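You operate a simulated robot arm through the tools that you are given. There is no shell and no other tool.

Carry out the task below with a simulated robot arm. There is one attempt and no reset: what you move stays moved.

JOB
Find the harder of the two bushes between the trays and dot it blue.
Fine: probe both with the hardness gauge first; gauge and brush go back. Set down upright: yellow hardness gauge, round brush. A coat counts when it lies all over at full strength: go over it till it gets no stronger.

The check looks at the end state, three seconds after you hand in, the way a careful person would. Anything else that was tipped, shoved, dropped, spilled or broken makes it a failure.

ROBOT AND FRAMES
A 7-joint arm with a two-finger parallel gripper, fixed in place. Base frame: the origin is at the foot of the arm, x ahead of it, y to its left, z up; the work surface is at about z = 800. Lengths are in mm, angles in degrees, forces in N, time in s.
With the tool pointing down near the work surface it reaches from about 240 to 680 mm from the base axis. Its first joint turns from -66.0 to 66.0 degrees. Payload 2.4 kg.
Tool frame: the origin (TCP) lies between the finger pads and is the grasp point; the fingertips stand 30 mm ahead of it; z points along the fingers, y is the line along which they close. Largest opening 94 mm; finger width 28, thickness 10; the body of the gripper, 50 by 96 mm, starts 55 mm behind the TCP.
Orientation is told as [roll, pitch, yaw] about the base's x, y, z axes, in that order, counted from this pose: with the fingers straight down and closing along the base's y, the tool's x points along the base's -x, its y along +y and its z along -z.

CONTROLS
- The arm moves only by the tool servo_tool. Its argument "plan" is a list of rows, each an object (a shift or turn left out is 0, a gripper value left out holds the last) with "travel": the shift along the tool's x, y, z in mm, a list of three; "angular": the turn, a rotation vector about the tool's x, y, z in degrees, a list of three; "grip": the closure, from 0 (fully open) to 1 (shut). In form: [{"travel": [tx, ty, tz], "angular": [rx, ry, rz], "grip": grip}, ...]. A call has 1 to 20 rows; each row shifts and turns the commanded pose from where the row before left it, along the tool's axes as they then stand. Each row takes 0.2 s and may step no farther than 50 mm and 8.6 degrees from the row before; otherwise, or with a gripper value out of range, the whole call is refused. Where a pose cannot be reached the arm comes as near as it can. A force on the tool above 40 N (or 10 N above the force at the start of the call, whichever is more), or a blocked arm, ends the call early, and 0.2 s more pass. Each finger travels about 153 mm/s and halts on what it meets, pressing with about 31 N; the grip force reading is that of the motor and also rises with nothing between the fingers. The clock runs only during rows and for 0.2 s after the last one: add rows that do not move to give the fingers time. It gives the time, the measured TCP pose, the force on the tool (base axes), the opening and the grip force at its end, in the units of the frame above (readings bear some noise), with the torque about the TCP (base axes, N m) and any sound that the robot's microphone picked up, and new pictures: "views" is both (left out), scene, wrist or none.
- Cameras (640 x 400 px; columns grow to the right, rows downward): "scene" is fixed at [22.1, 451.6, 1453]; the picture's right is [-0.81, -0.59, 0.00], its down [-0.34, 0.46, -0.82] and it looks along [0.48, -0.66, -0.57] (base axes); focal length 325 px, centre (320, 200). "wrist" rides on the gripper at [76, 14, -102] in the tool frame; the picture's right is [-0.18, 0.98, 0.00], its down [-0.75, -0.14, -0.64] and it looks along [-0.63, -0.12, 0.77] (tool axes); focal length 243 px, centre (320, 200). There is no depth. A picture from a camera that has moved, and an enlarged one, comes with that camera's place and axes in the base frame and with its lens. The place of the scene camera against the robot may be out by one fixed shift of up to 25 mm in any direction.
- close_up(camera, box): a new picture of the part [left, top, right, bottom] of that camera's present view, enlarged. No time passes.
- close_job(): hands the job in; it is judged then, once.

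Nothing tells you positions but the pictures and the camera data. Unless the task says otherwise, let go and move clear before handing in.

The tools are called after "Request:" as a command line: name --argument value ..., lists and objects as JSON in quotes. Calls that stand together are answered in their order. servo_tool: Moves the arm, as the interface text tells. Its arguments: {"type":"object","properties":{"plan":{"type":"array"},"views":{"type":"string","enum":["both","scene","wrist","none"]}},"required":["plan"]} The other tools are called the same way: close_up (camera, box) takes an enlarged picture of a part of a camera's view; close_job () hands the job in.

At the start:

```text
time_s: 0.0
tcp_pos: [343.1, -64.9, 1122.6]
tool_rot: [-0.1, 0.0, 0.0]
force: [-0.1, -1.1, 1.0]
moment: [0.0, 0.01, -0.01]
finger_gap: 94.0
grasp_force: 0.1
```

scene: 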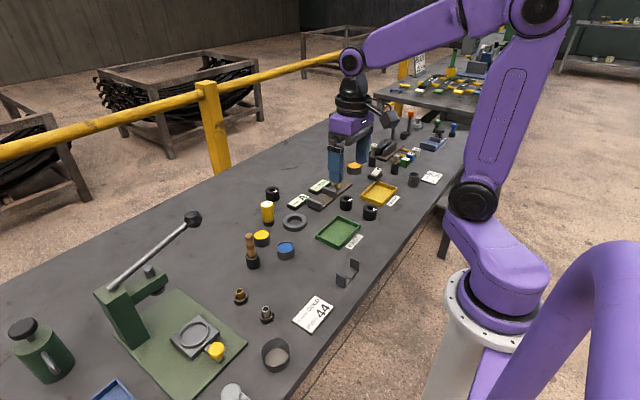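
wrist: 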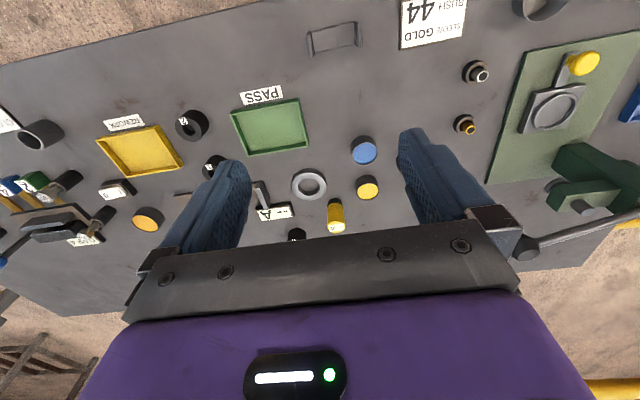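

I see a workbench with trays (green PASS, yellow REWORK), several bushes, paint pots, and a yellow gauge. I'll take enlarged pictures before moving anything.

Request:
close_up --camera "scene" --box '[220, 160, 420, 285]'

Request:
close_up --camera "scene" --box '[340, 80, 480, 200]'

Request:
close_up --camera "wrist" --box '[80, 80, 400, 260]'

Request:
close_up --camera "wrist" --box '[0, 100, 160, 280]'

Request:
close_up --camera "scene" --box '[220, 220, 380, 380]'

```text
3.20 times, centred on (320, 222) of scene
camera zoom: at [22.1, 451.6, 1453.0], right [-0.81, -0.59, 0.0], down [-0.34, 0.46, -0.82], along [0.48, -0.66, -0.57], focal length 1041 px, centre (320, 128)
```

zoom: 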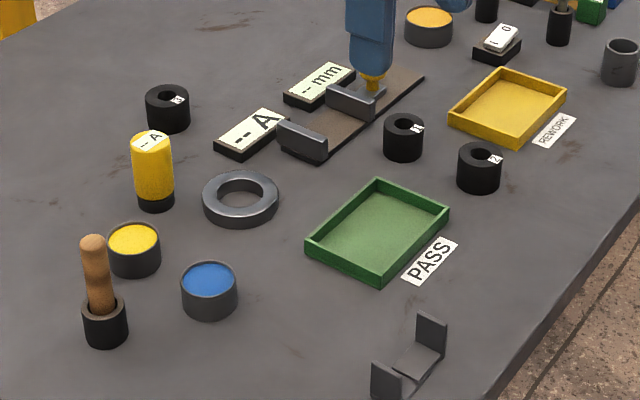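

```text
3.33 times, centred on (410, 140) of scene
camera zoom: at [22.1, 451.6, 1453.0], right [-0.81, -0.59, 0.0], down [-0.34, 0.46, -0.82], along [0.48, -0.66, -0.57], focal length 1085 px, centre (20, 400)
```

zoom: 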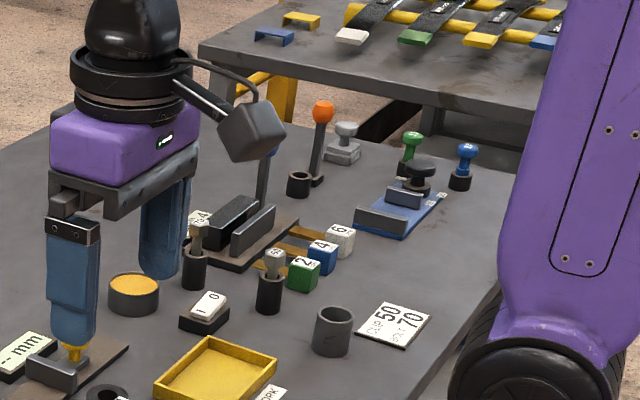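

```text
2.00 times, centred on (240, 170) of wrist
camera zoom: at [267.5, -52.1, 1225.1], right [0.18, 0.98, 0.0], down [0.75, -0.14, 0.64], along [0.63, -0.12, -0.77], focal length 485 px, centre (480, 260)
```

zoom: 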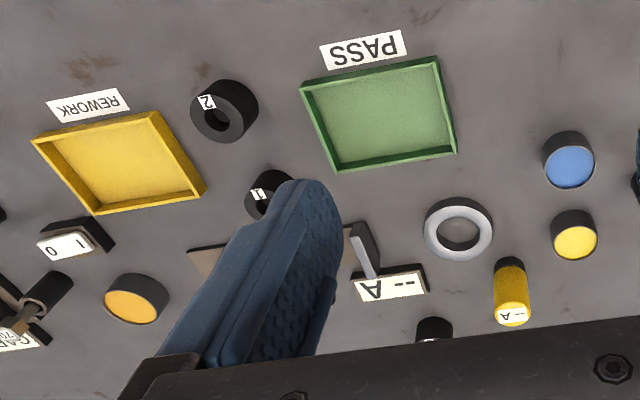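

```text
2.22 times, centred on (80, 190) of wrist
camera zoom: at [267.5, -52.1, 1225.1], right [0.18, 0.98, 0.0], down [0.75, -0.14, 0.64], along [0.63, -0.12, -0.77], focal length 539 px, centre (853, 222)
```

zoom: 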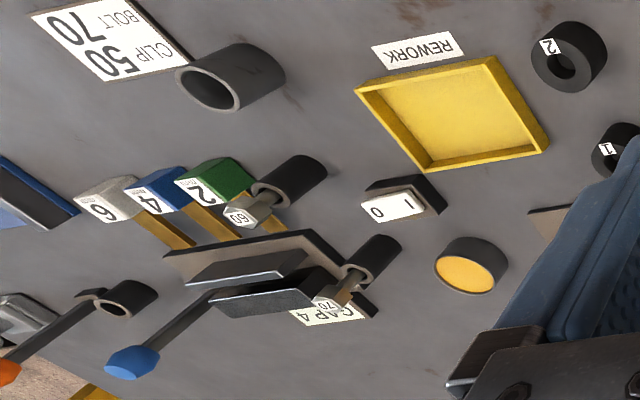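

```text
2.50 times, centred on (300, 300) of scene
camera zoom: at [22.1, 451.6, 1453.0], right [-0.81, -0.59, 0.0], down [-0.34, 0.46, -0.82], along [0.48, -0.66, -0.57], focal length 814 px, centre (370, -50)
```

zoom: 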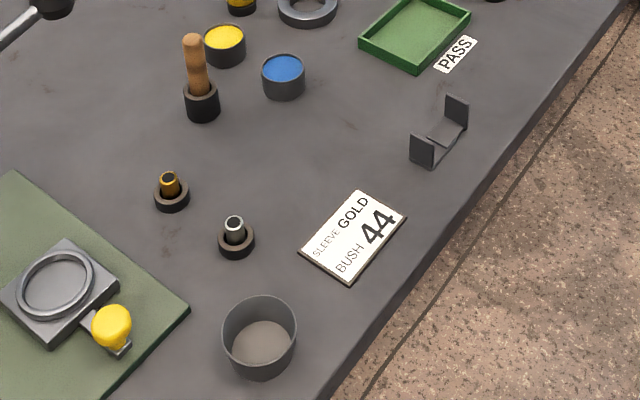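

The two bushes marked 1 and 2 sit between the green and yellow trays. The yellow gauge and the round brush stand upright beyond the green tray. I'll zoom in on the key items.

Request:
close_up --camera "scene" --box '[236, 180, 316, 280]'

Request:
close_up --camera "scene" --box '[330, 180, 400, 230]'

Request:
close_up --camera "wrist" --box '[280, 120, 400, 240]'

Request:
close_up --camera "wrist" --box '[160, 90, 280, 190]'

```text
4.00 times, centred on (276, 230) of scene
camera zoom: at [22.1, 451.6, 1453.0], right [-0.81, -0.59, 0.0], down [-0.34, 0.46, -0.82], along [0.48, -0.66, -0.57], focal length 1302 px, centre (496, 80)
```

zoom: 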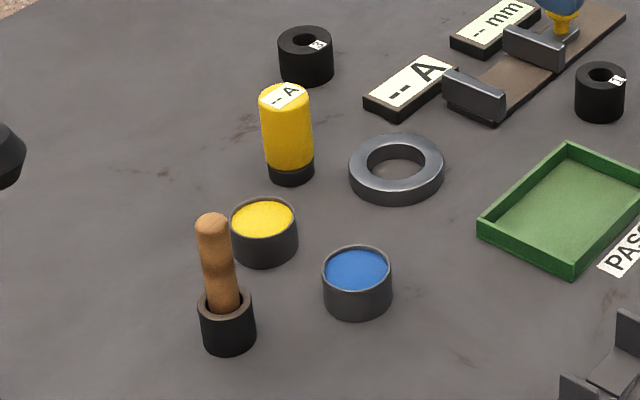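

```text
8.00 times, centred on (365, 205) of scene
camera zoom: at [22.1, 451.6, 1453.0], right [-0.81, -0.59, 0.0], down [-0.34, 0.46, -0.82], along [0.48, -0.66, -0.57], focal length 2603 px, centre (-40, 160)
```

zoom: 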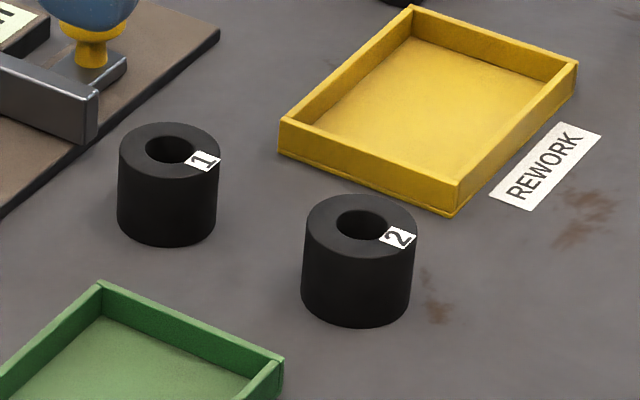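

```text
3.33 times, centred on (340, 180) of wrist
camera zoom: at [267.5, -52.1, 1225.1], right [0.18, 0.98, 0.0], down [0.75, -0.14, 0.64], along [0.63, -0.12, -0.77], focal length 809 px, centre (253, 267)
```

zoom: 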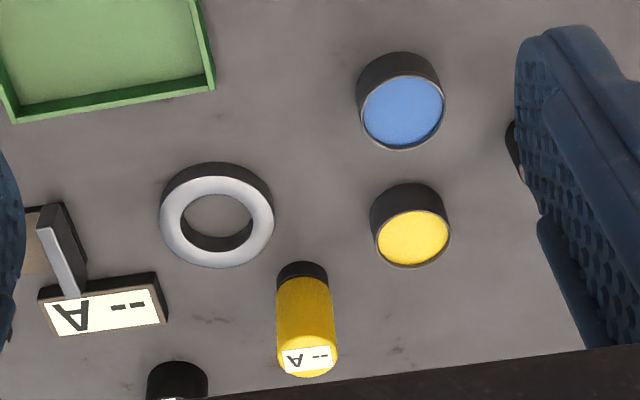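

```text
4.00 times, centred on (220, 140) of wrist
camera zoom: at [267.5, -52.1, 1225.1], right [0.18, 0.98, 0.0], down [0.75, -0.14, 0.64], along [0.63, -0.12, -0.77], focal length 970 px, centre (720, 440)
```

zoom: 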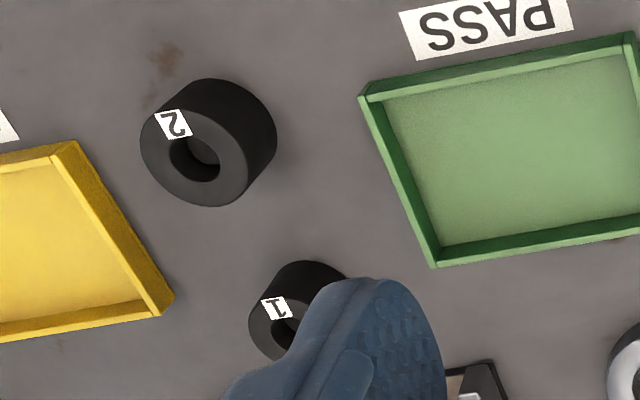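

Gauge, brush, blue pot and bushes are all visible, but the right finger hides the brush from the wrist camera. I'll shift the arm left at height to measure it.

Request:
servo_tool --plan '[{"travel": [0, 45, 0]}, {"travel": [0, 45, 0]}, {"travel": [0, 0, 0]}]' --views "wrist"

```text
time_s: 0.8
tcp_pos: [341.6, 27.2, 1123.7]
tool_rot: [0.0, 0.0, 0.0]
force: [-0.3, 0.2, -1.0]
moment: [-0.01, 0.04, 0.01]
finger_gap: 93.7
grasp_force: 0.1
camera wrist: at [267.5, 39.7, 1225.9], right [0.18, 0.98, 0.0], down [0.75, -0.14, 0.64], along [0.63, -0.12, -0.77], focal length 243 px, centre (320, 200)
```

wrist: 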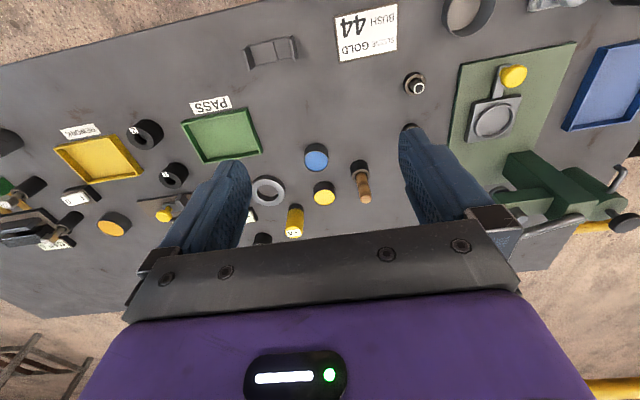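

Request:
close_up --camera "wrist" --box '[250, 130, 410, 250]'

Request:
close_up --camera "wrist" --box '[340, 150, 390, 210]'

Request:
close_up --camera "wrist" --box '[120, 90, 240, 210]'

Request:
close_up --camera "scene" --box '[300, 150, 380, 210]'

```text
3.33 times, centred on (330, 190) of wrist
camera zoom: at [267.5, 39.7, 1225.9], right [0.18, 0.98, 0.0], down [0.75, -0.14, 0.64], along [0.63, -0.12, -0.77], focal length 809 px, centre (287, 233)
```

zoom: 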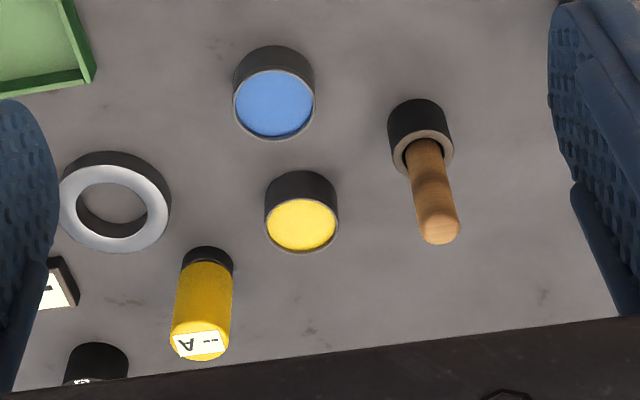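

```text
6.67 times, centred on (365, 180) of wrist
camera zoom: at [267.5, 39.7, 1225.9], right [0.18, 0.98, 0.0], down [0.75, -0.14, 0.64], along [0.63, -0.12, -0.77], focal length 1618 px, centre (20, 333)
```

zoom: 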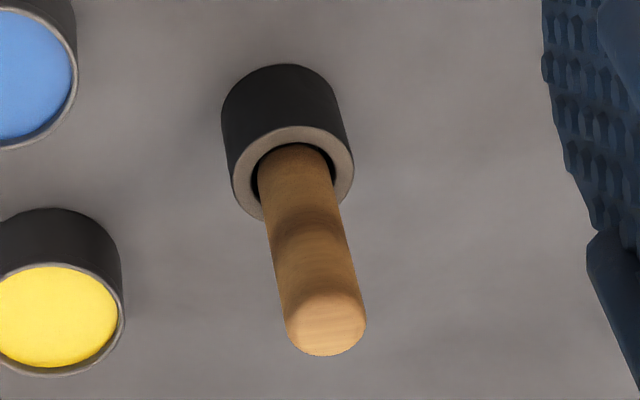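

```text
3.33 times, centred on (180, 150) of wrist
camera zoom: at [267.5, 39.7, 1225.9], right [0.18, 0.98, 0.0], down [0.75, -0.14, 0.64], along [0.63, -0.12, -0.77], focal length 809 px, centre (787, 367)
```

zoom: 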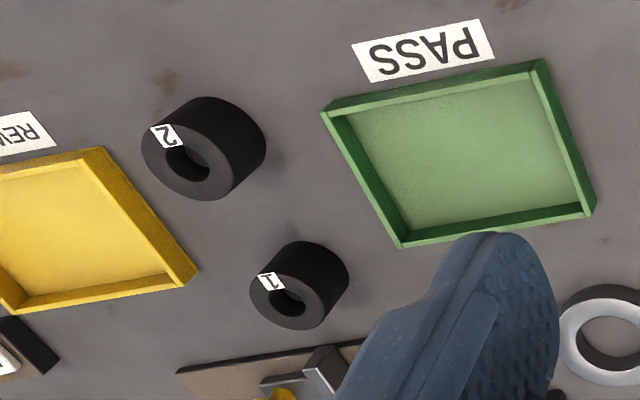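

```text
6.67 times, centred on (340, 180) of scene
camera zoom: at [22.1, 451.6, 1453.0], right [-0.81, -0.59, 0.0], down [-0.34, 0.46, -0.82], along [0.48, -0.66, -0.57], focal length 2170 px, centre (187, 333)
```

zoom: 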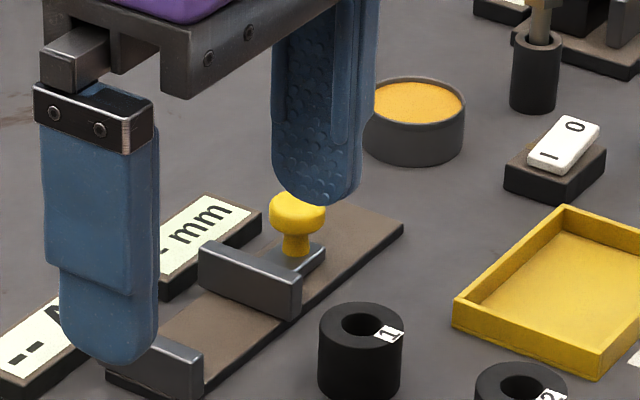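

From two wrist views I put the gauge at about (637, -87) with its top at z≈870, the brush cup at (545, 68) and the blue pot at (501, -12). Bush 2 is at about (395, -301) and bush 1 at about (483, -300). I'll move above the gauge next to refine its position.

Request:
servo_tool --plan '[{"travel": [-42, -16.3, 15], "grip": 0.2}, {"travel": [-42, -16.3, 15]}, {"travel": [-42, -16.3, 15]}, {"travel": [-42, -16.3, 15]}, {"travel": [-42, -16.3, 15]}, {"travel": [-42, -16.3, 15]}, {"travel": [-42, -16.3, 15]}, {"travel": [0, 0, 0]}]' --views "both"

```text
time_s: 2.6
tcp_pos: [635.8, -90.7, 1018.7]
tool_rot: [0.0, 0.1, 0.0]
force: [-0.8, -0.2, 0.5]
moment: [-0.02, 0.02, 0.02]
finger_gap: 75.4
grasp_force: 0.1
camera wrist: at [560.9, -78.0, 1120.3], right [0.18, 0.98, 0.0], down [0.75, -0.14, 0.64], along [0.63, -0.12, -0.77], focal length 243 px, centre (320, 200)
```

scene: 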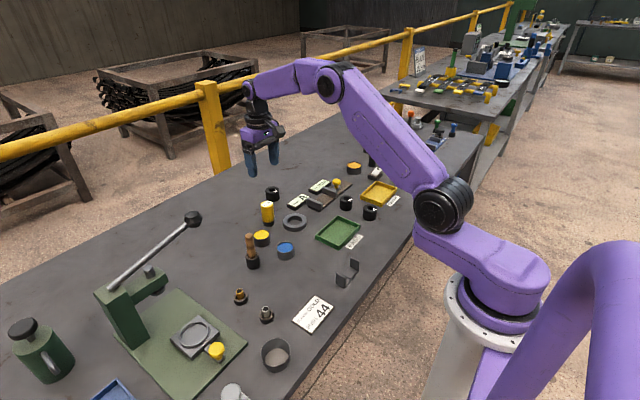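
wrist: 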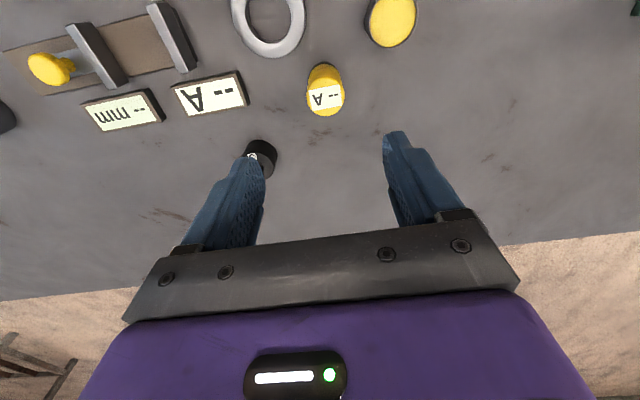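

The gauge stands almost directly under the gripper. I'll zoom in to refine the sideways offset.

Request:
close_up --camera "wrist" --box '[270, 50, 370, 150]'

Request:
close_up --camera "scene" --box '[260, 160, 390, 240]'

```text
4.00 times, centred on (320, 100) of wrist
camera zoom: at [560.9, -78.0, 1120.3], right [0.18, 0.98, 0.0], down [0.75, -0.14, 0.64], along [0.63, -0.12, -0.77], focal length 970 px, centre (320, 600)
```

zoom: 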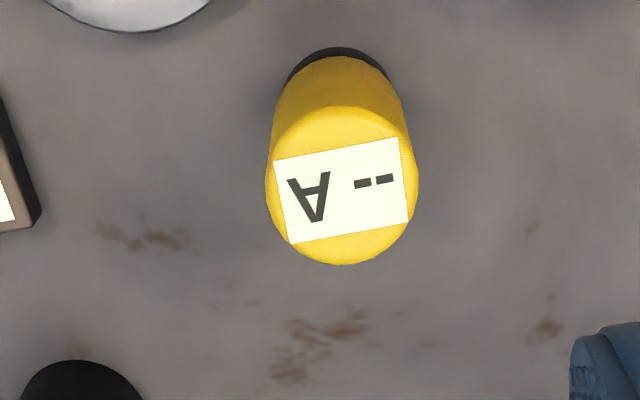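

```text
4.92 times, centred on (325, 200) of scene
camera zoom: at [22.1, 451.6, 1453.0], right [-0.81, -0.59, 0.0], down [-0.34, 0.46, -0.82], along [0.48, -0.66, -0.57], focal length 1602 px, centre (295, 200)
```

zoom: 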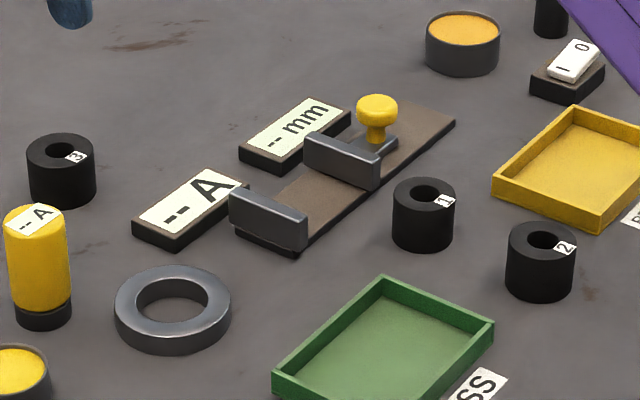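

Gauge top centre is near (636, -87), about 5 mm left of the tool axis. I'll correct for that and come down to just above it.

Request:
servo_tool --plan '[{"travel": [2, 5, 20]}, {"travel": [0, 0, 40]}, {"travel": [0, 0, 40]}, {"travel": [0, 0, 0]}]' --views "both"

```text
time_s: 3.6
tcp_pos: [634.7, -85.3, 916.6]
tool_rot: [0.0, 0.0, -0.1]
force: [-0.4, -0.5, 0.1]
moment: [-0.02, 0.02, 0.03]
finger_gap: 75.3
grasp_force: 0.0
camera wrist: at [558.7, -73.0, 1018.9], right [0.18, 0.98, 0.0], down [0.75, -0.14, 0.64], along [0.63, -0.12, -0.77], focal length 243 px, centre (320, 200)
```

scene: 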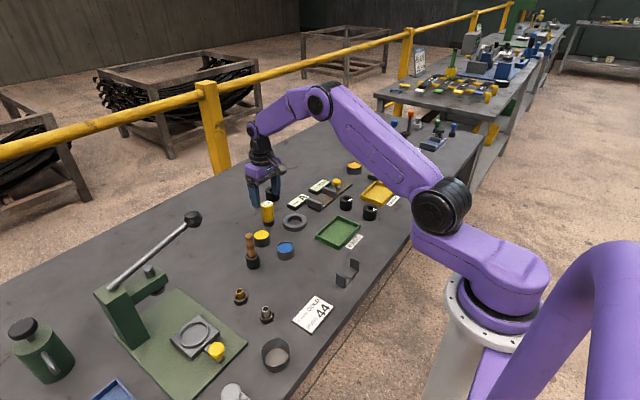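
wrist: 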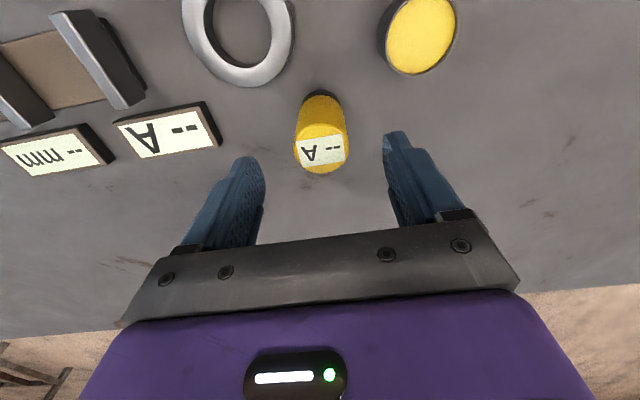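

Request:
close_up --camera "wrist" --box '[260, 80, 400, 200]'

```text
3.33 times, centred on (330, 140) of wrist
camera zoom: at [558.7, -73.0, 1018.9], right [0.18, 0.98, 0.0], down [0.75, -0.14, 0.64], along [0.63, -0.12, -0.77], focal length 809 px, centre (287, 400)
```

zoom: 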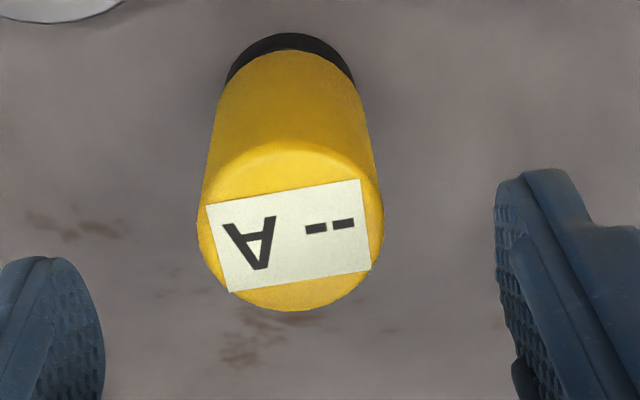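

The gauge is centred between the fingers to within about 1.5 mm. I'll go down to grasp height and close.

Request:
servo_tool --plan '[{"travel": [0, 0, 34]}, {"travel": [0, 0, 34]}, {"travel": [0, 0, 0]}, {"grip": 0.5}, {"grip": 0.6}, {"grip": 0.8}, {"grip": 1.0}, {"grip": 1.0}]' --views "both"

```text
time_s: 5.4
tcp_pos: [633.2, -86.9, 849.1]
tool_rot: [0.0, 0.0, 0.0]
force: [0.2, 0.2, 0.8]
moment: [0.03, 0.0, 0.0]
finger_gap: 37.7
grasp_force: 30.5
camera wrist: at [557.0, -73.6, 951.8], right [0.18, 0.98, 0.0], down [0.75, -0.14, 0.64], along [0.63, -0.12, -0.77], focal length 243 px, centre (320, 200)
```

scene: 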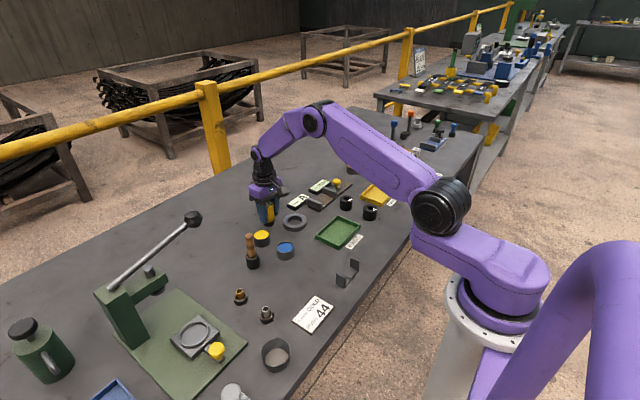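
wrist: 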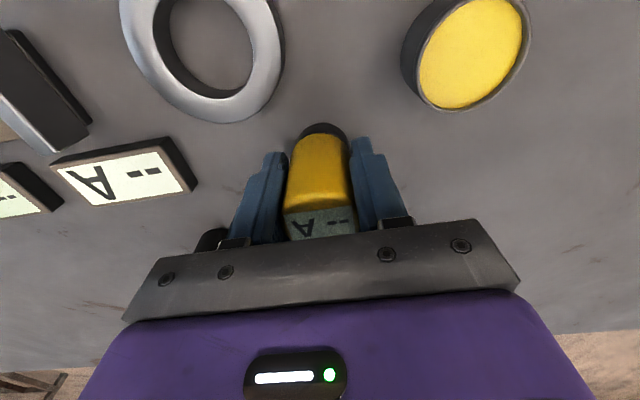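

The gauge is held firmly (37.7 mm gap, 30 N). I'll lift it and carry it over bush 2.

Request:
servo_tool --plan '[{"travel": [0, 0, -30]}, {"travel": [0, 0, -50]}, {"travel": [0, 0, -50]}, {"travel": [32.7, -29.2, 0]}, {"travel": [32.7, -29.2, 0]}, {"travel": [32.7, -29.2, 0]}, {"travel": [32.7, -29.2, 0]}, {"travel": [32.7, -29.2, 0]}, {"travel": [32.7, -29.2, 0]}, {"travel": [32.7, -29.2, 0]}, {"travel": [0, 0, 0]}]' --views "both"

```text
time_s: 7.8
tcp_pos: [405.3, -288.4, 980.5]
tool_rot: [0.0, -0.1, -0.1]
force: [-0.3, 0.1, -1.2]
moment: [-0.03, -0.01, 0.01]
finger_gap: 37.8
grasp_force: 30.8
camera wrist: at [331.3, -274.7, 1083.6], right [0.18, 0.98, 0.0], down [0.75, -0.14, 0.64], along [0.63, -0.12, -0.77], focal length 243 px, centre (320, 200)
```

scene: 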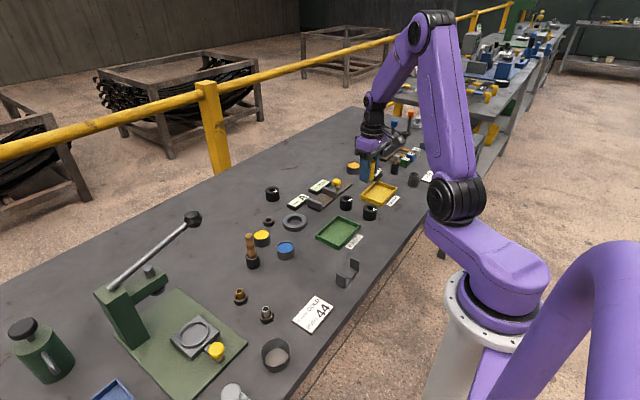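
wrist: 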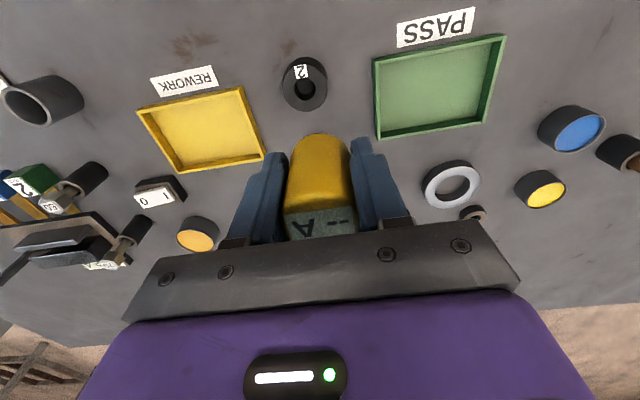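

The gauge stands in a low black ring holder, which stayed behind on the bench. I'll look closely at the holder and at the gauge's lower end.

Request:
close_up --camera "scene" --box '[345, 140, 405, 220]'

Request:
close_up --camera "scene" --box '[245, 200, 305, 250]'

Request:
close_up --camera "wrist" --box '[260, 40, 380, 250]'

Request:
close_up --camera "wrist" --box '[440, 180, 520, 230]'

```text
5.00 times, centred on (375, 180) of scene
camera zoom: at [22.1, 451.6, 1453.0], right [-0.81, -0.59, 0.0], down [-0.34, 0.46, -0.82], along [0.48, -0.66, -0.57], focal length 1627 px, centre (45, 300)
```

zoom: 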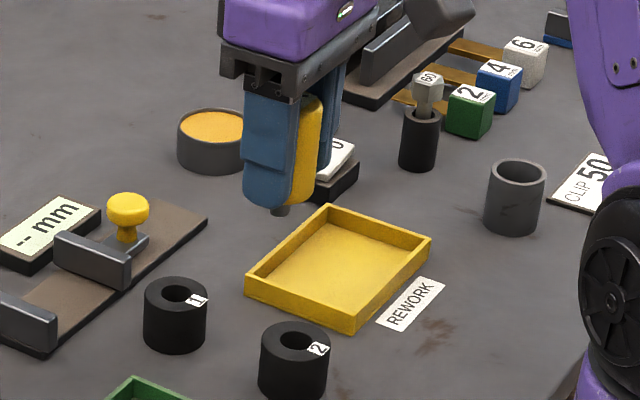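

```text
8.00 times, centred on (275, 225) of scene
camera zoom: at [22.1, 451.6, 1453.0], right [-0.81, -0.59, 0.0], down [-0.34, 0.46, -0.82], along [0.48, -0.66, -0.57], focal length 2603 px, centre (680, 0)
```

zoom: 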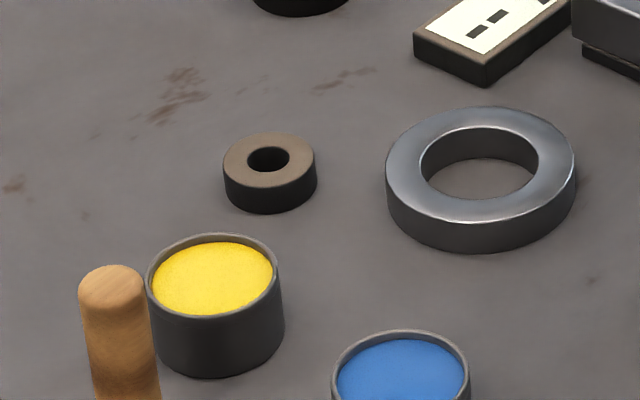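

```text
1.90 times, centred on (320, 145) of wrist
camera zoom: at [331.3, -274.7, 1083.6], right [0.18, 0.98, 0.0], down [0.75, -0.14, 0.64], along [0.63, -0.12, -0.77], focal length 462 px, centre (320, 305)
```

zoom: 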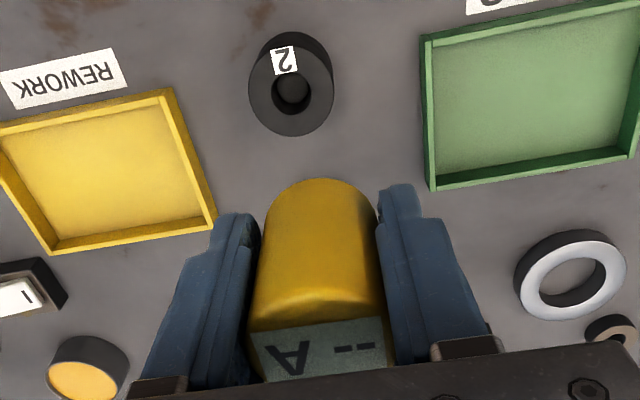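

```text
8.00 times, centred on (480, 205) of wrist
camera zoom: at [331.3, -274.7, 1083.6], right [0.18, 0.98, 0.0], down [0.75, -0.14, 0.64], along [0.63, -0.12, -0.77], focal length 1941 px, centre (-960, 160)
```

zoom: 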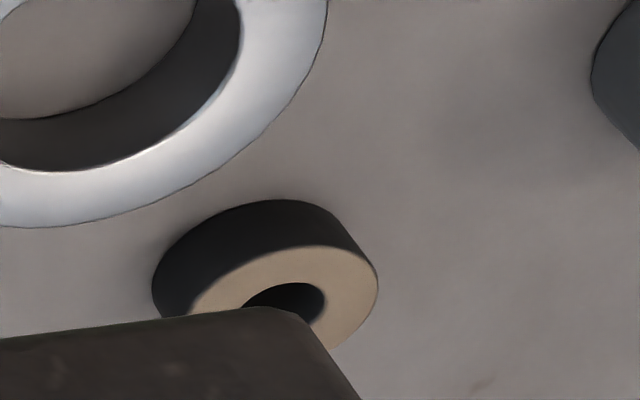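

The gauge has a narrow nose, about 10 mm across, that rests in the holder ring's hole. The bush wall spans roughly r=10–21 mm, so I'll aim the nose at the wall on the side away from the label.

Request:
servo_tool --plan '[{"travel": [1.5, -1.5, 25]}, {"travel": [0, 0, 30]}, {"travel": [0, 0, 25]}, {"travel": [0, 0, 5]}, {"travel": [0, 0, 0]}]' --views "both"

```text
time_s: 9.0
tcp_pos: [403.5, -288.0, 894.7]
tool_rot: [0.0, 0.0, 0.1]
force: [-1.0, 0.5, 0.0]
moment: [0.01, 0.01, 0.0]
finger_gap: 38.0
grasp_force: 31.0
camera wrist: at [328.6, -276.9, 997.4], right [0.18, 0.98, 0.0], down [0.75, -0.14, 0.64], along [0.63, -0.12, -0.77], focal length 243 px, centre (320, 200)
```

scene: 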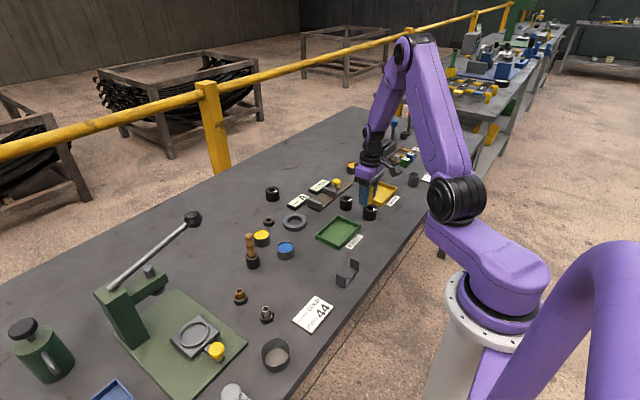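
wrist: 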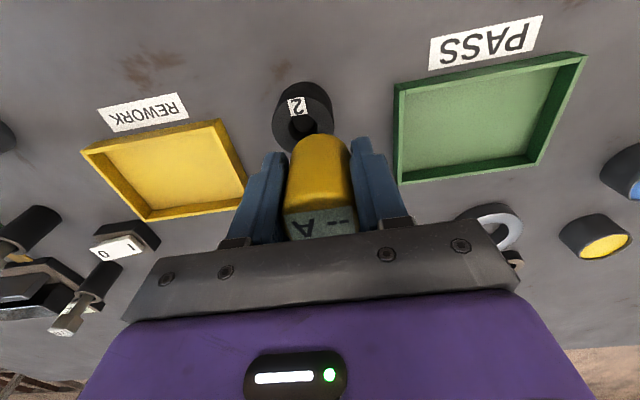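

Request:
close_up --camera "scene" --box '[335, 180, 405, 230]'

Request:
close_up --camera "wrist" --box '[260, 70, 370, 160]'

```text
8.00 times, centred on (370, 205) of scene
camera zoom: at [22.1, 451.6, 1453.0], right [-0.81, -0.59, 0.0], down [-0.34, 0.46, -0.82], along [0.48, -0.66, -0.57], focal length 2603 px, centre (-80, 160)
```

zoom: 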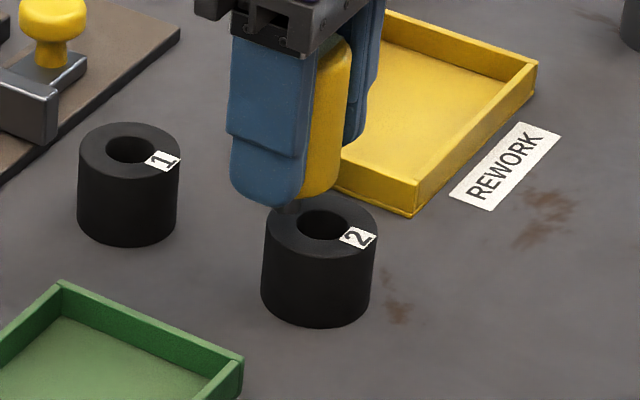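

```text
4.44 times, centred on (315, 115) of wrist
camera zoom: at [328.6, -276.9, 997.4], right [0.18, 0.98, 0.0], down [0.75, -0.14, 0.64], along [0.63, -0.12, -0.77], focal length 1078 px, centre (342, 578)
```

zoom: 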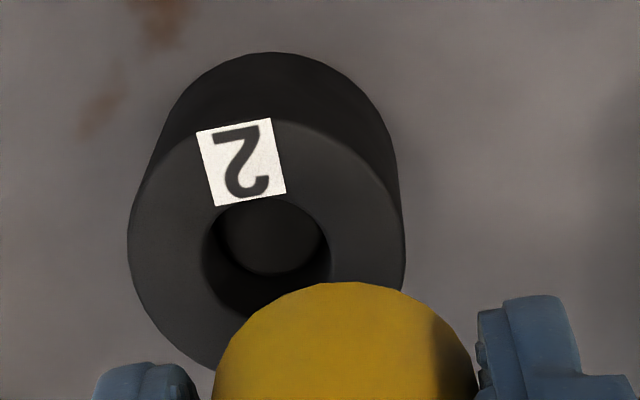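

The nose is just above the wall of bush 2, clear of both the hole and the label. I'll ease it down until it touches.

Request:
servo_tool --plan '[{"travel": [0, 0, 2]}, {"travel": [0, 0, 2]}, {"travel": [0, 0, 2]}, {"travel": [0, 0, 1]}, {"travel": [0, 0, 0]}]' --views "scene"

```text
time_s: 10.2
tcp_pos: [403.9, -289.6, 886.4]
tool_rot: [0.0, 0.0, 0.0]
force: [0.2, -0.4, -1.5]
moment: [0.03, -0.02, 0.01]
finger_gap: 37.8
grasp_force: 31.2
```

scene: 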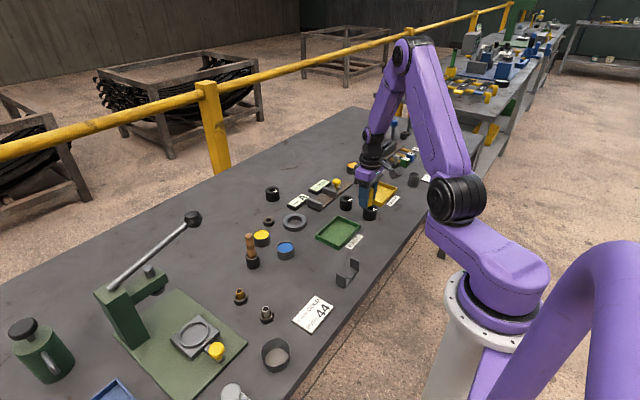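

Request:
servo_tool --plan '[{"travel": [0, 0, 1]}, {"travel": [0, 0, 1]}, {"travel": [0, 0, 1]}, {"travel": [0, 0, 0]}]' --views "scene"

Request:
close_up --camera "scene" --box '[285, 170, 405, 230]'

```text
time_s: 11.2
tcp_pos: [404.4, -289.4, 884.3]
tool_rot: [0.0, 0.0, 0.0]
force: [-3.8, 2.1, 15.2]
moment: [0.08, 0.16, 0.01]
finger_gap: 37.8
grasp_force: 31.0
```

scene: 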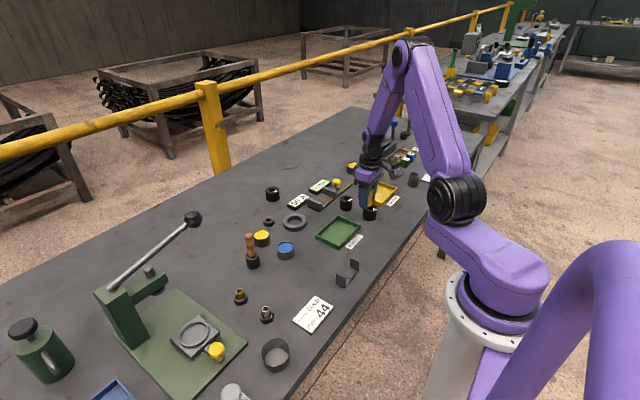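

```text
5.33 times, centred on (345, 200) of scene
camera zoom: at [21.8, 451.8, 1452.9], right [-0.81, -0.59, 0.0], down [-0.33, 0.46, -0.82], along [0.48, -0.66, -0.57], focal length 1736 px, centre (187, 200)
```

zoom: 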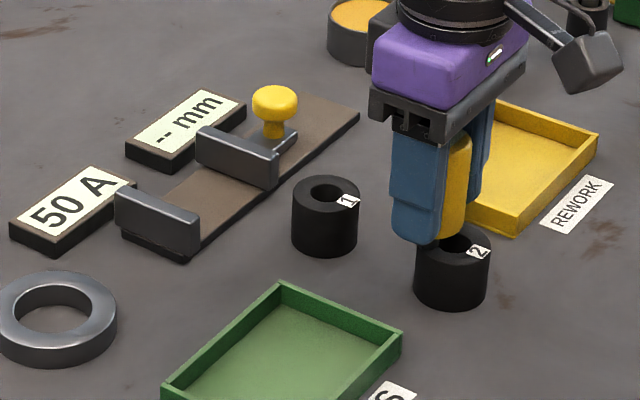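

There is contact at about 15 N and the display shows 50 A. I'll hold there to see whether the reading is steady.

Request:
servo_tool --plan '[{"travel": [0, 0, 0]}, {"travel": [0, 0, 0]}, {"travel": [0, 0, 0]}, {"travel": [0, 0, 0]}, {"travel": [0, 0, 0]}]' --views "none"

Request:
close_up --camera "scene" --box '[285, 170, 405, 230]'

```text
time_s: 12.4
tcp_pos: [404.7, -288.8, 886.1]
tool_rot: [-0.2, -0.1, 0.1]
force: [-0.9, 0.7, 20.6]
moment: [0.01, -0.02, -0.01]
finger_gap: 37.5
grasp_force: 31.1
```

```text
5.33 times, centred on (345, 200) of scene
camera zoom: at [21.8, 451.8, 1452.9], right [-0.81, -0.59, 0.0], down [-0.33, 0.46, -0.82], along [0.48, -0.66, -0.57], focal length 1736 px, centre (187, 200)
```

zoom: 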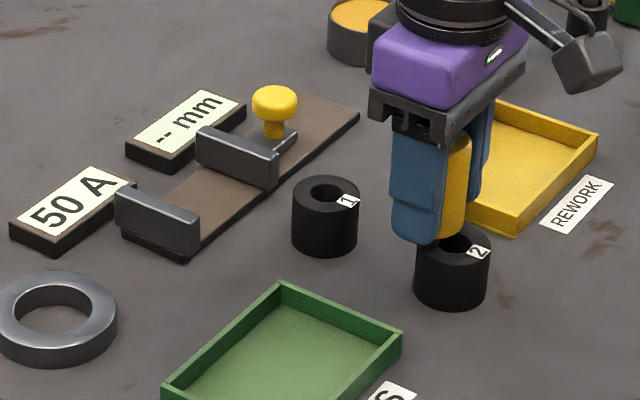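

Bush 2 reads a steady 50 A. I'll lift off and move over bush 1 at the same relative offset, then check from above.

Request:
servo_tool --plan '[{"travel": [0, 0, -5]}, {"travel": [0, 0, -30]}, {"travel": [0, 0, -40]}, {"travel": [-44, 0.5, -20]}, {"travel": [-44, 0.5, 0]}, {"travel": [0, 0, 0]}]' --views "both"

Request:
close_up --camera "wrist" --box '[260, 40, 380, 250]'

Request:
close_up --camera "scene" --box '[285, 150, 405, 230]'

```text
time_s: 13.8
tcp_pos: [494.7, -291.5, 978.2]
tool_rot: [0.0, 0.0, 0.0]
force: [0.1, 1.4, -1.4]
moment: [0.02, -0.04, 0.01]
finger_gap: 37.6
grasp_force: 31.1
camera wrist: at [419.1, -277.8, 1081.7], right [0.18, 0.98, 0.0], down [0.75, -0.14, 0.64], along [0.63, -0.12, -0.77], focal length 243 px, centre (320, 200)
```

scene: 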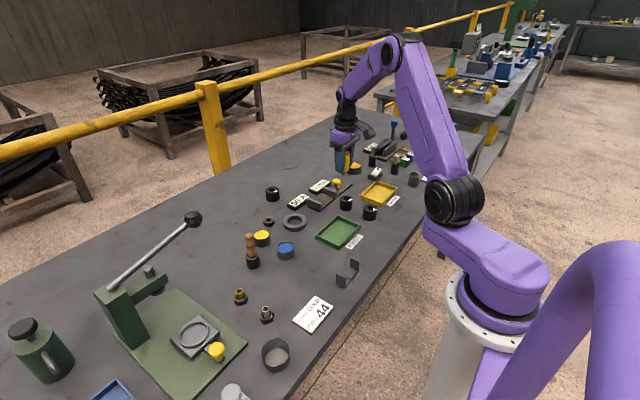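
wrist: 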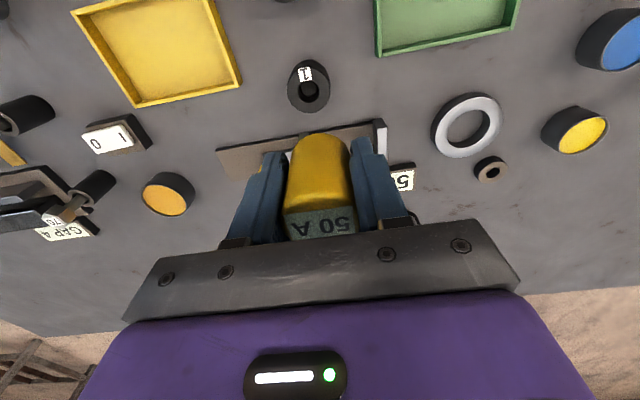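

```text
1.90 times, centred on (320, 145) of wrist
camera zoom: at [419.1, -277.8, 1081.7], right [0.18, 0.98, 0.0], down [0.75, -0.14, 0.64], along [0.63, -0.12, -0.77], focal length 462 px, centre (320, 305)
```

zoom: 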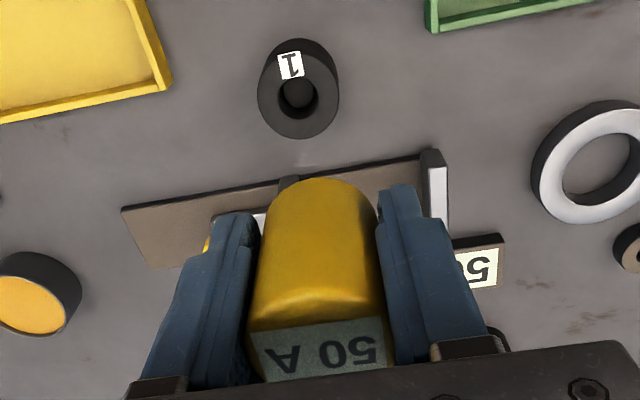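

```text
5.00 times, centred on (345, 190) of scene
camera zoom: at [22.1, 451.6, 1453.0], right [-0.81, -0.59, 0.0], down [-0.34, 0.46, -0.82], along [0.48, -0.66, -0.57], focal length 1627 px, centre (195, 250)
```

zoom: 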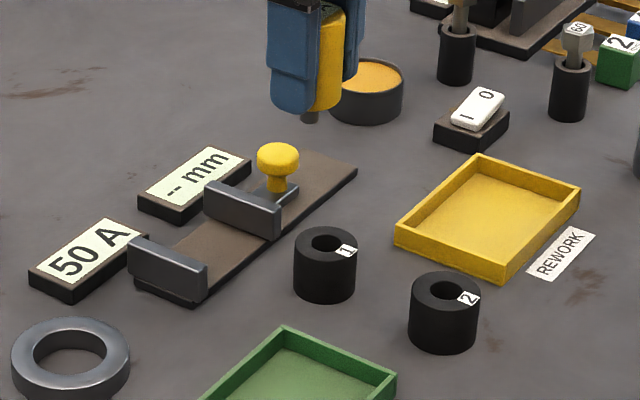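

The display latches its last reading. Bush 1 is centred at about (484.8, -301.6), so the offset is right and I'll lower the gauge onto it the same way.

Request:
servo_tool --plan '[{"travel": [0, 0, 30]}, {"travel": [0, 0, 30]}, {"travel": [0, 0, 20]}, {"travel": [0, 0, 5]}, {"travel": [0, 0, 0]}]' --views "none"

Request:
close_up --camera "scene" --box '[310, 180, 380, 230]'

Request:
close_up --camera "wrist" --box '[260, 70, 370, 160]'

```text
time_s: 15.0
tcp_pos: [492.6, -291.0, 895.2]
tool_rot: [-0.1, 0.0, 0.0]
force: [0.2, -0.3, -1.7]
moment: [0.03, 0.01, 0.01]
finger_gap: 38.0
grasp_force: 31.4
```

```text
8.00 times, centred on (345, 205) of scene
camera zoom: at [22.1, 451.6, 1453.0], right [-0.81, -0.59, 0.0], down [-0.34, 0.46, -0.82], along [0.48, -0.66, -0.57], focal length 2603 px, centre (120, 160)
```

zoom: 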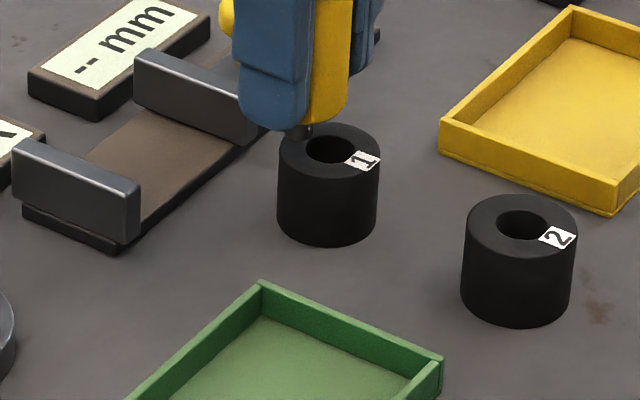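

```text
4.44 times, centred on (315, 115) of wrist
camera zoom: at [417.0, -277.5, 996.7], right [0.18, 0.98, 0.0], down [0.75, -0.14, 0.64], along [0.63, -0.12, -0.77], focal length 1078 px, centre (342, 578)
```

zoom: 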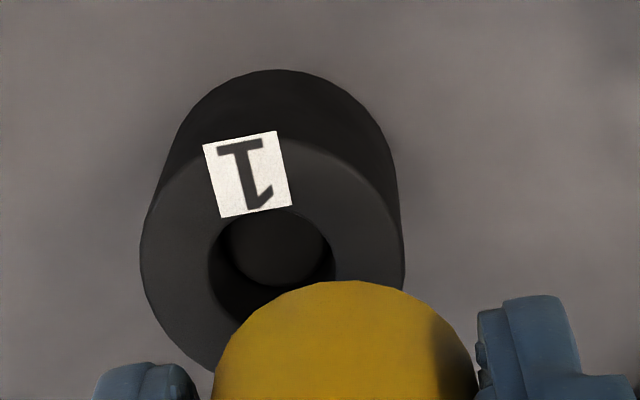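

The nose sits slightly closer to the hole here, so I'll shift it about 1.5 mm outward and then ease down.

Request:
servo_tool --plan '[{"travel": [-1.5, 0.5, 2]}, {"travel": [0, 0, 2]}, {"travel": [0, 0, 2]}, {"travel": [0, 0, 1]}, {"travel": [0, 0, 1]}, {"travel": [0, 0, 1]}, {"travel": [0, 0, 0]}]' --views "none"

Request:
close_up --camera "scene" --box '[285, 170, 405, 230]'

```text
time_s: 16.6
tcp_pos: [493.7, -289.7, 885.2]
tool_rot: [0.0, 0.0, 0.0]
force: [0.3, 0.3, -0.1]
moment: [-0.01, 0.01, -0.02]
finger_gap: 38.0
grasp_force: 30.9
```

```text
5.33 times, centred on (345, 200) of scene
camera zoom: at [22.1, 451.6, 1453.0], right [-0.81, -0.59, 0.0], down [-0.34, 0.46, -0.82], along [0.48, -0.66, -0.57], focal length 1736 px, centre (187, 200)
```

zoom: 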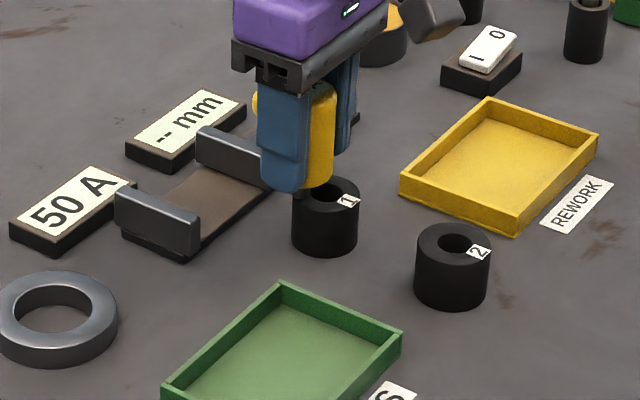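

Request:
servo_tool --plan '[{"travel": [0, 0, 0.7]}, {"travel": [0, 0, 0.7]}, {"travel": [0, 0, 0]}, {"travel": [0, 0, 0]}]' --views "none"

Request:
close_up --camera "scene" --box '[285, 170, 405, 230]'

```text
time_s: 17.6
tcp_pos: [494.5, -289.6, 884.8]
tool_rot: [-0.2, -0.1, 0.0]
force: [0.5, 1.3, 16.3]
moment: [0.06, -0.05, 0.0]
finger_gap: 38.0
grasp_force: 30.8
```

```text
5.33 times, centred on (345, 200) of scene
camera zoom: at [21.8, 451.8, 1452.9], right [-0.81, -0.59, 0.0], down [-0.33, 0.46, -0.82], along [0.48, -0.66, -0.57], focal length 1736 px, centre (187, 200)
```

zoom: 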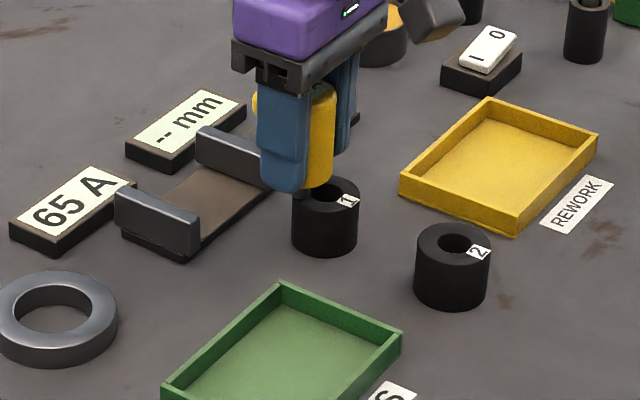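

Bush 1 reads 65 A against 50 A for bush 2. I'll hold briefly to confirm the reading before lifting.

Request:
servo_tool --plan '[{"travel": [0, 0, 0]}, {"travel": [0, 0, 0]}, {"travel": [0, 0, 0]}, {"travel": [0, 0, 0]}]' --views "none"

Request:
close_up --camera "scene" --box '[285, 170, 405, 230]'

```text
time_s: 18.6
tcp_pos: [493.9, -288.6, 884.6]
tool_rot: [-0.1, -0.1, 0.0]
force: [2.1, 1.3, 21.5]
moment: [0.0, -0.17, 0.0]
finger_gap: 37.8
grasp_force: 30.7
```

```text
5.33 times, centred on (345, 200) of scene
camera zoom: at [21.8, 451.8, 1452.9], right [-0.81, -0.59, 0.0], down [-0.33, 0.46, -0.82], along [0.48, -0.66, -0.57], focal length 1736 px, centre (187, 200)
```

zoom: 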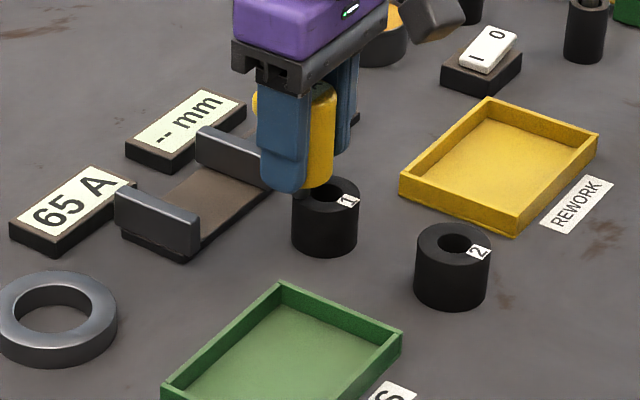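

Bush 1 holds at 65 A, so it is the harder one. I'll take the gauge back to its holder ring, retracing the logged displacement, and hover just above it.

Request:
servo_tool --plan '[{"travel": [0, 0, -5]}, {"travel": [0, 0, -45]}, {"travel": [0, 0, -50]}, {"travel": [-23.48, 34.07, 0]}, {"travel": [-23.48, 34.07, 0]}, {"travel": [-23.48, 34.07, 0]}, {"travel": [-23.48, 34.07, 0]}, {"travel": [-23.48, 34.07, 0]}, {"travel": [-23.5, 34.05, 0]}, {"travel": [0, 0, 40]}, {"travel": [0, 0, 40]}, {"travel": [0, 0, 24.6]}, {"travel": [0, 0, 0]}, {"travel": [0, 0, 0]}]' --views "both"

Request:
close_up --camera "scene" --box '[235, 180, 305, 240]'

Request:
close_up --camera "wrist" --box '[260, 90, 380, 170]'

```text
time_s: 21.6
tcp_pos: [634.9, -83.4, 877.2]
tool_rot: [0.0, 0.0, 0.0]
force: [0.0, -0.6, -1.8]
moment: [0.02, -0.01, 0.01]
finger_gap: 37.8
grasp_force: 31.1
camera wrist: at [560.1, -71.2, 980.1], right [0.18, 0.98, 0.0], down [0.75, -0.14, 0.64], along [0.63, -0.12, -0.77], focal length 243 px, centre (320, 200)
```

scene: 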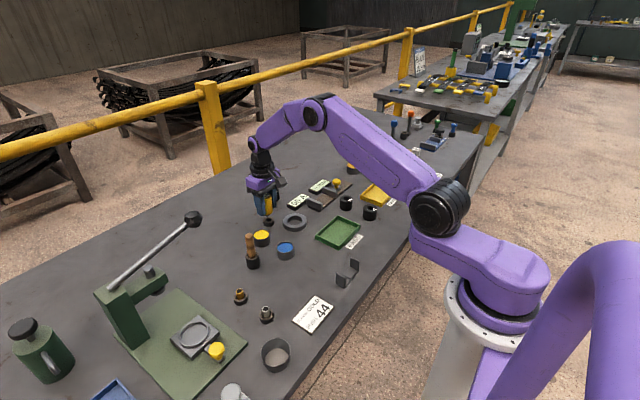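
wrist: 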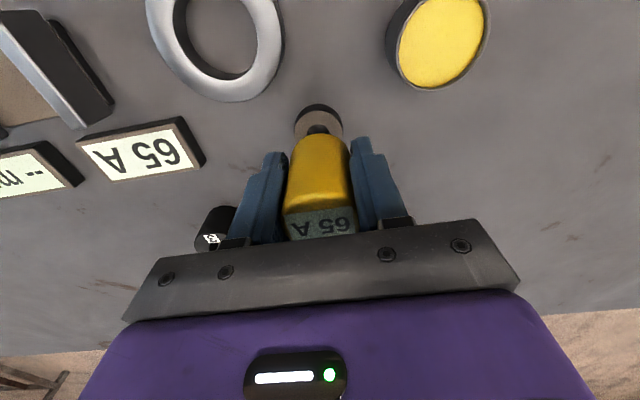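

```text
6.67 times, centred on (270, 210) of scene
camera zoom: at [22.1, 451.6, 1453.0], right [-0.81, -0.59, 0.0], down [-0.34, 0.46, -0.82], along [0.48, -0.66, -0.57], focal length 2170 px, centre (653, 133)
```

zoom: 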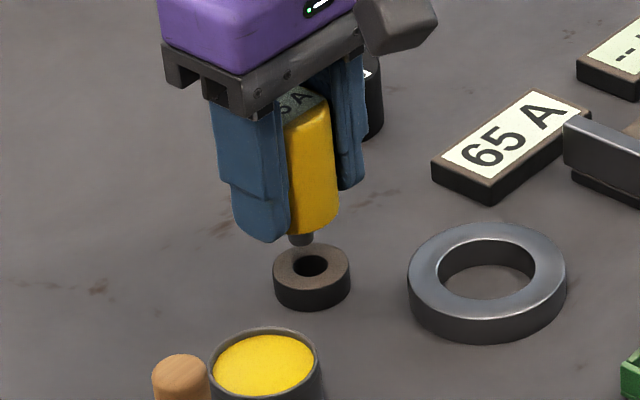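

```text
5.00 times, centred on (320, 130) of wrist
camera zoom: at [560.1, -71.2, 980.1], right [0.18, 0.98, 0.0], down [0.75, -0.14, 0.64], along [0.63, -0.12, -0.77], focal length 1213 px, centre (320, 550)
```

zoom: 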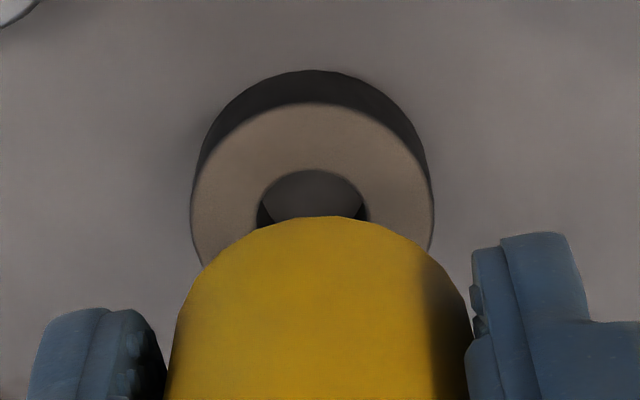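

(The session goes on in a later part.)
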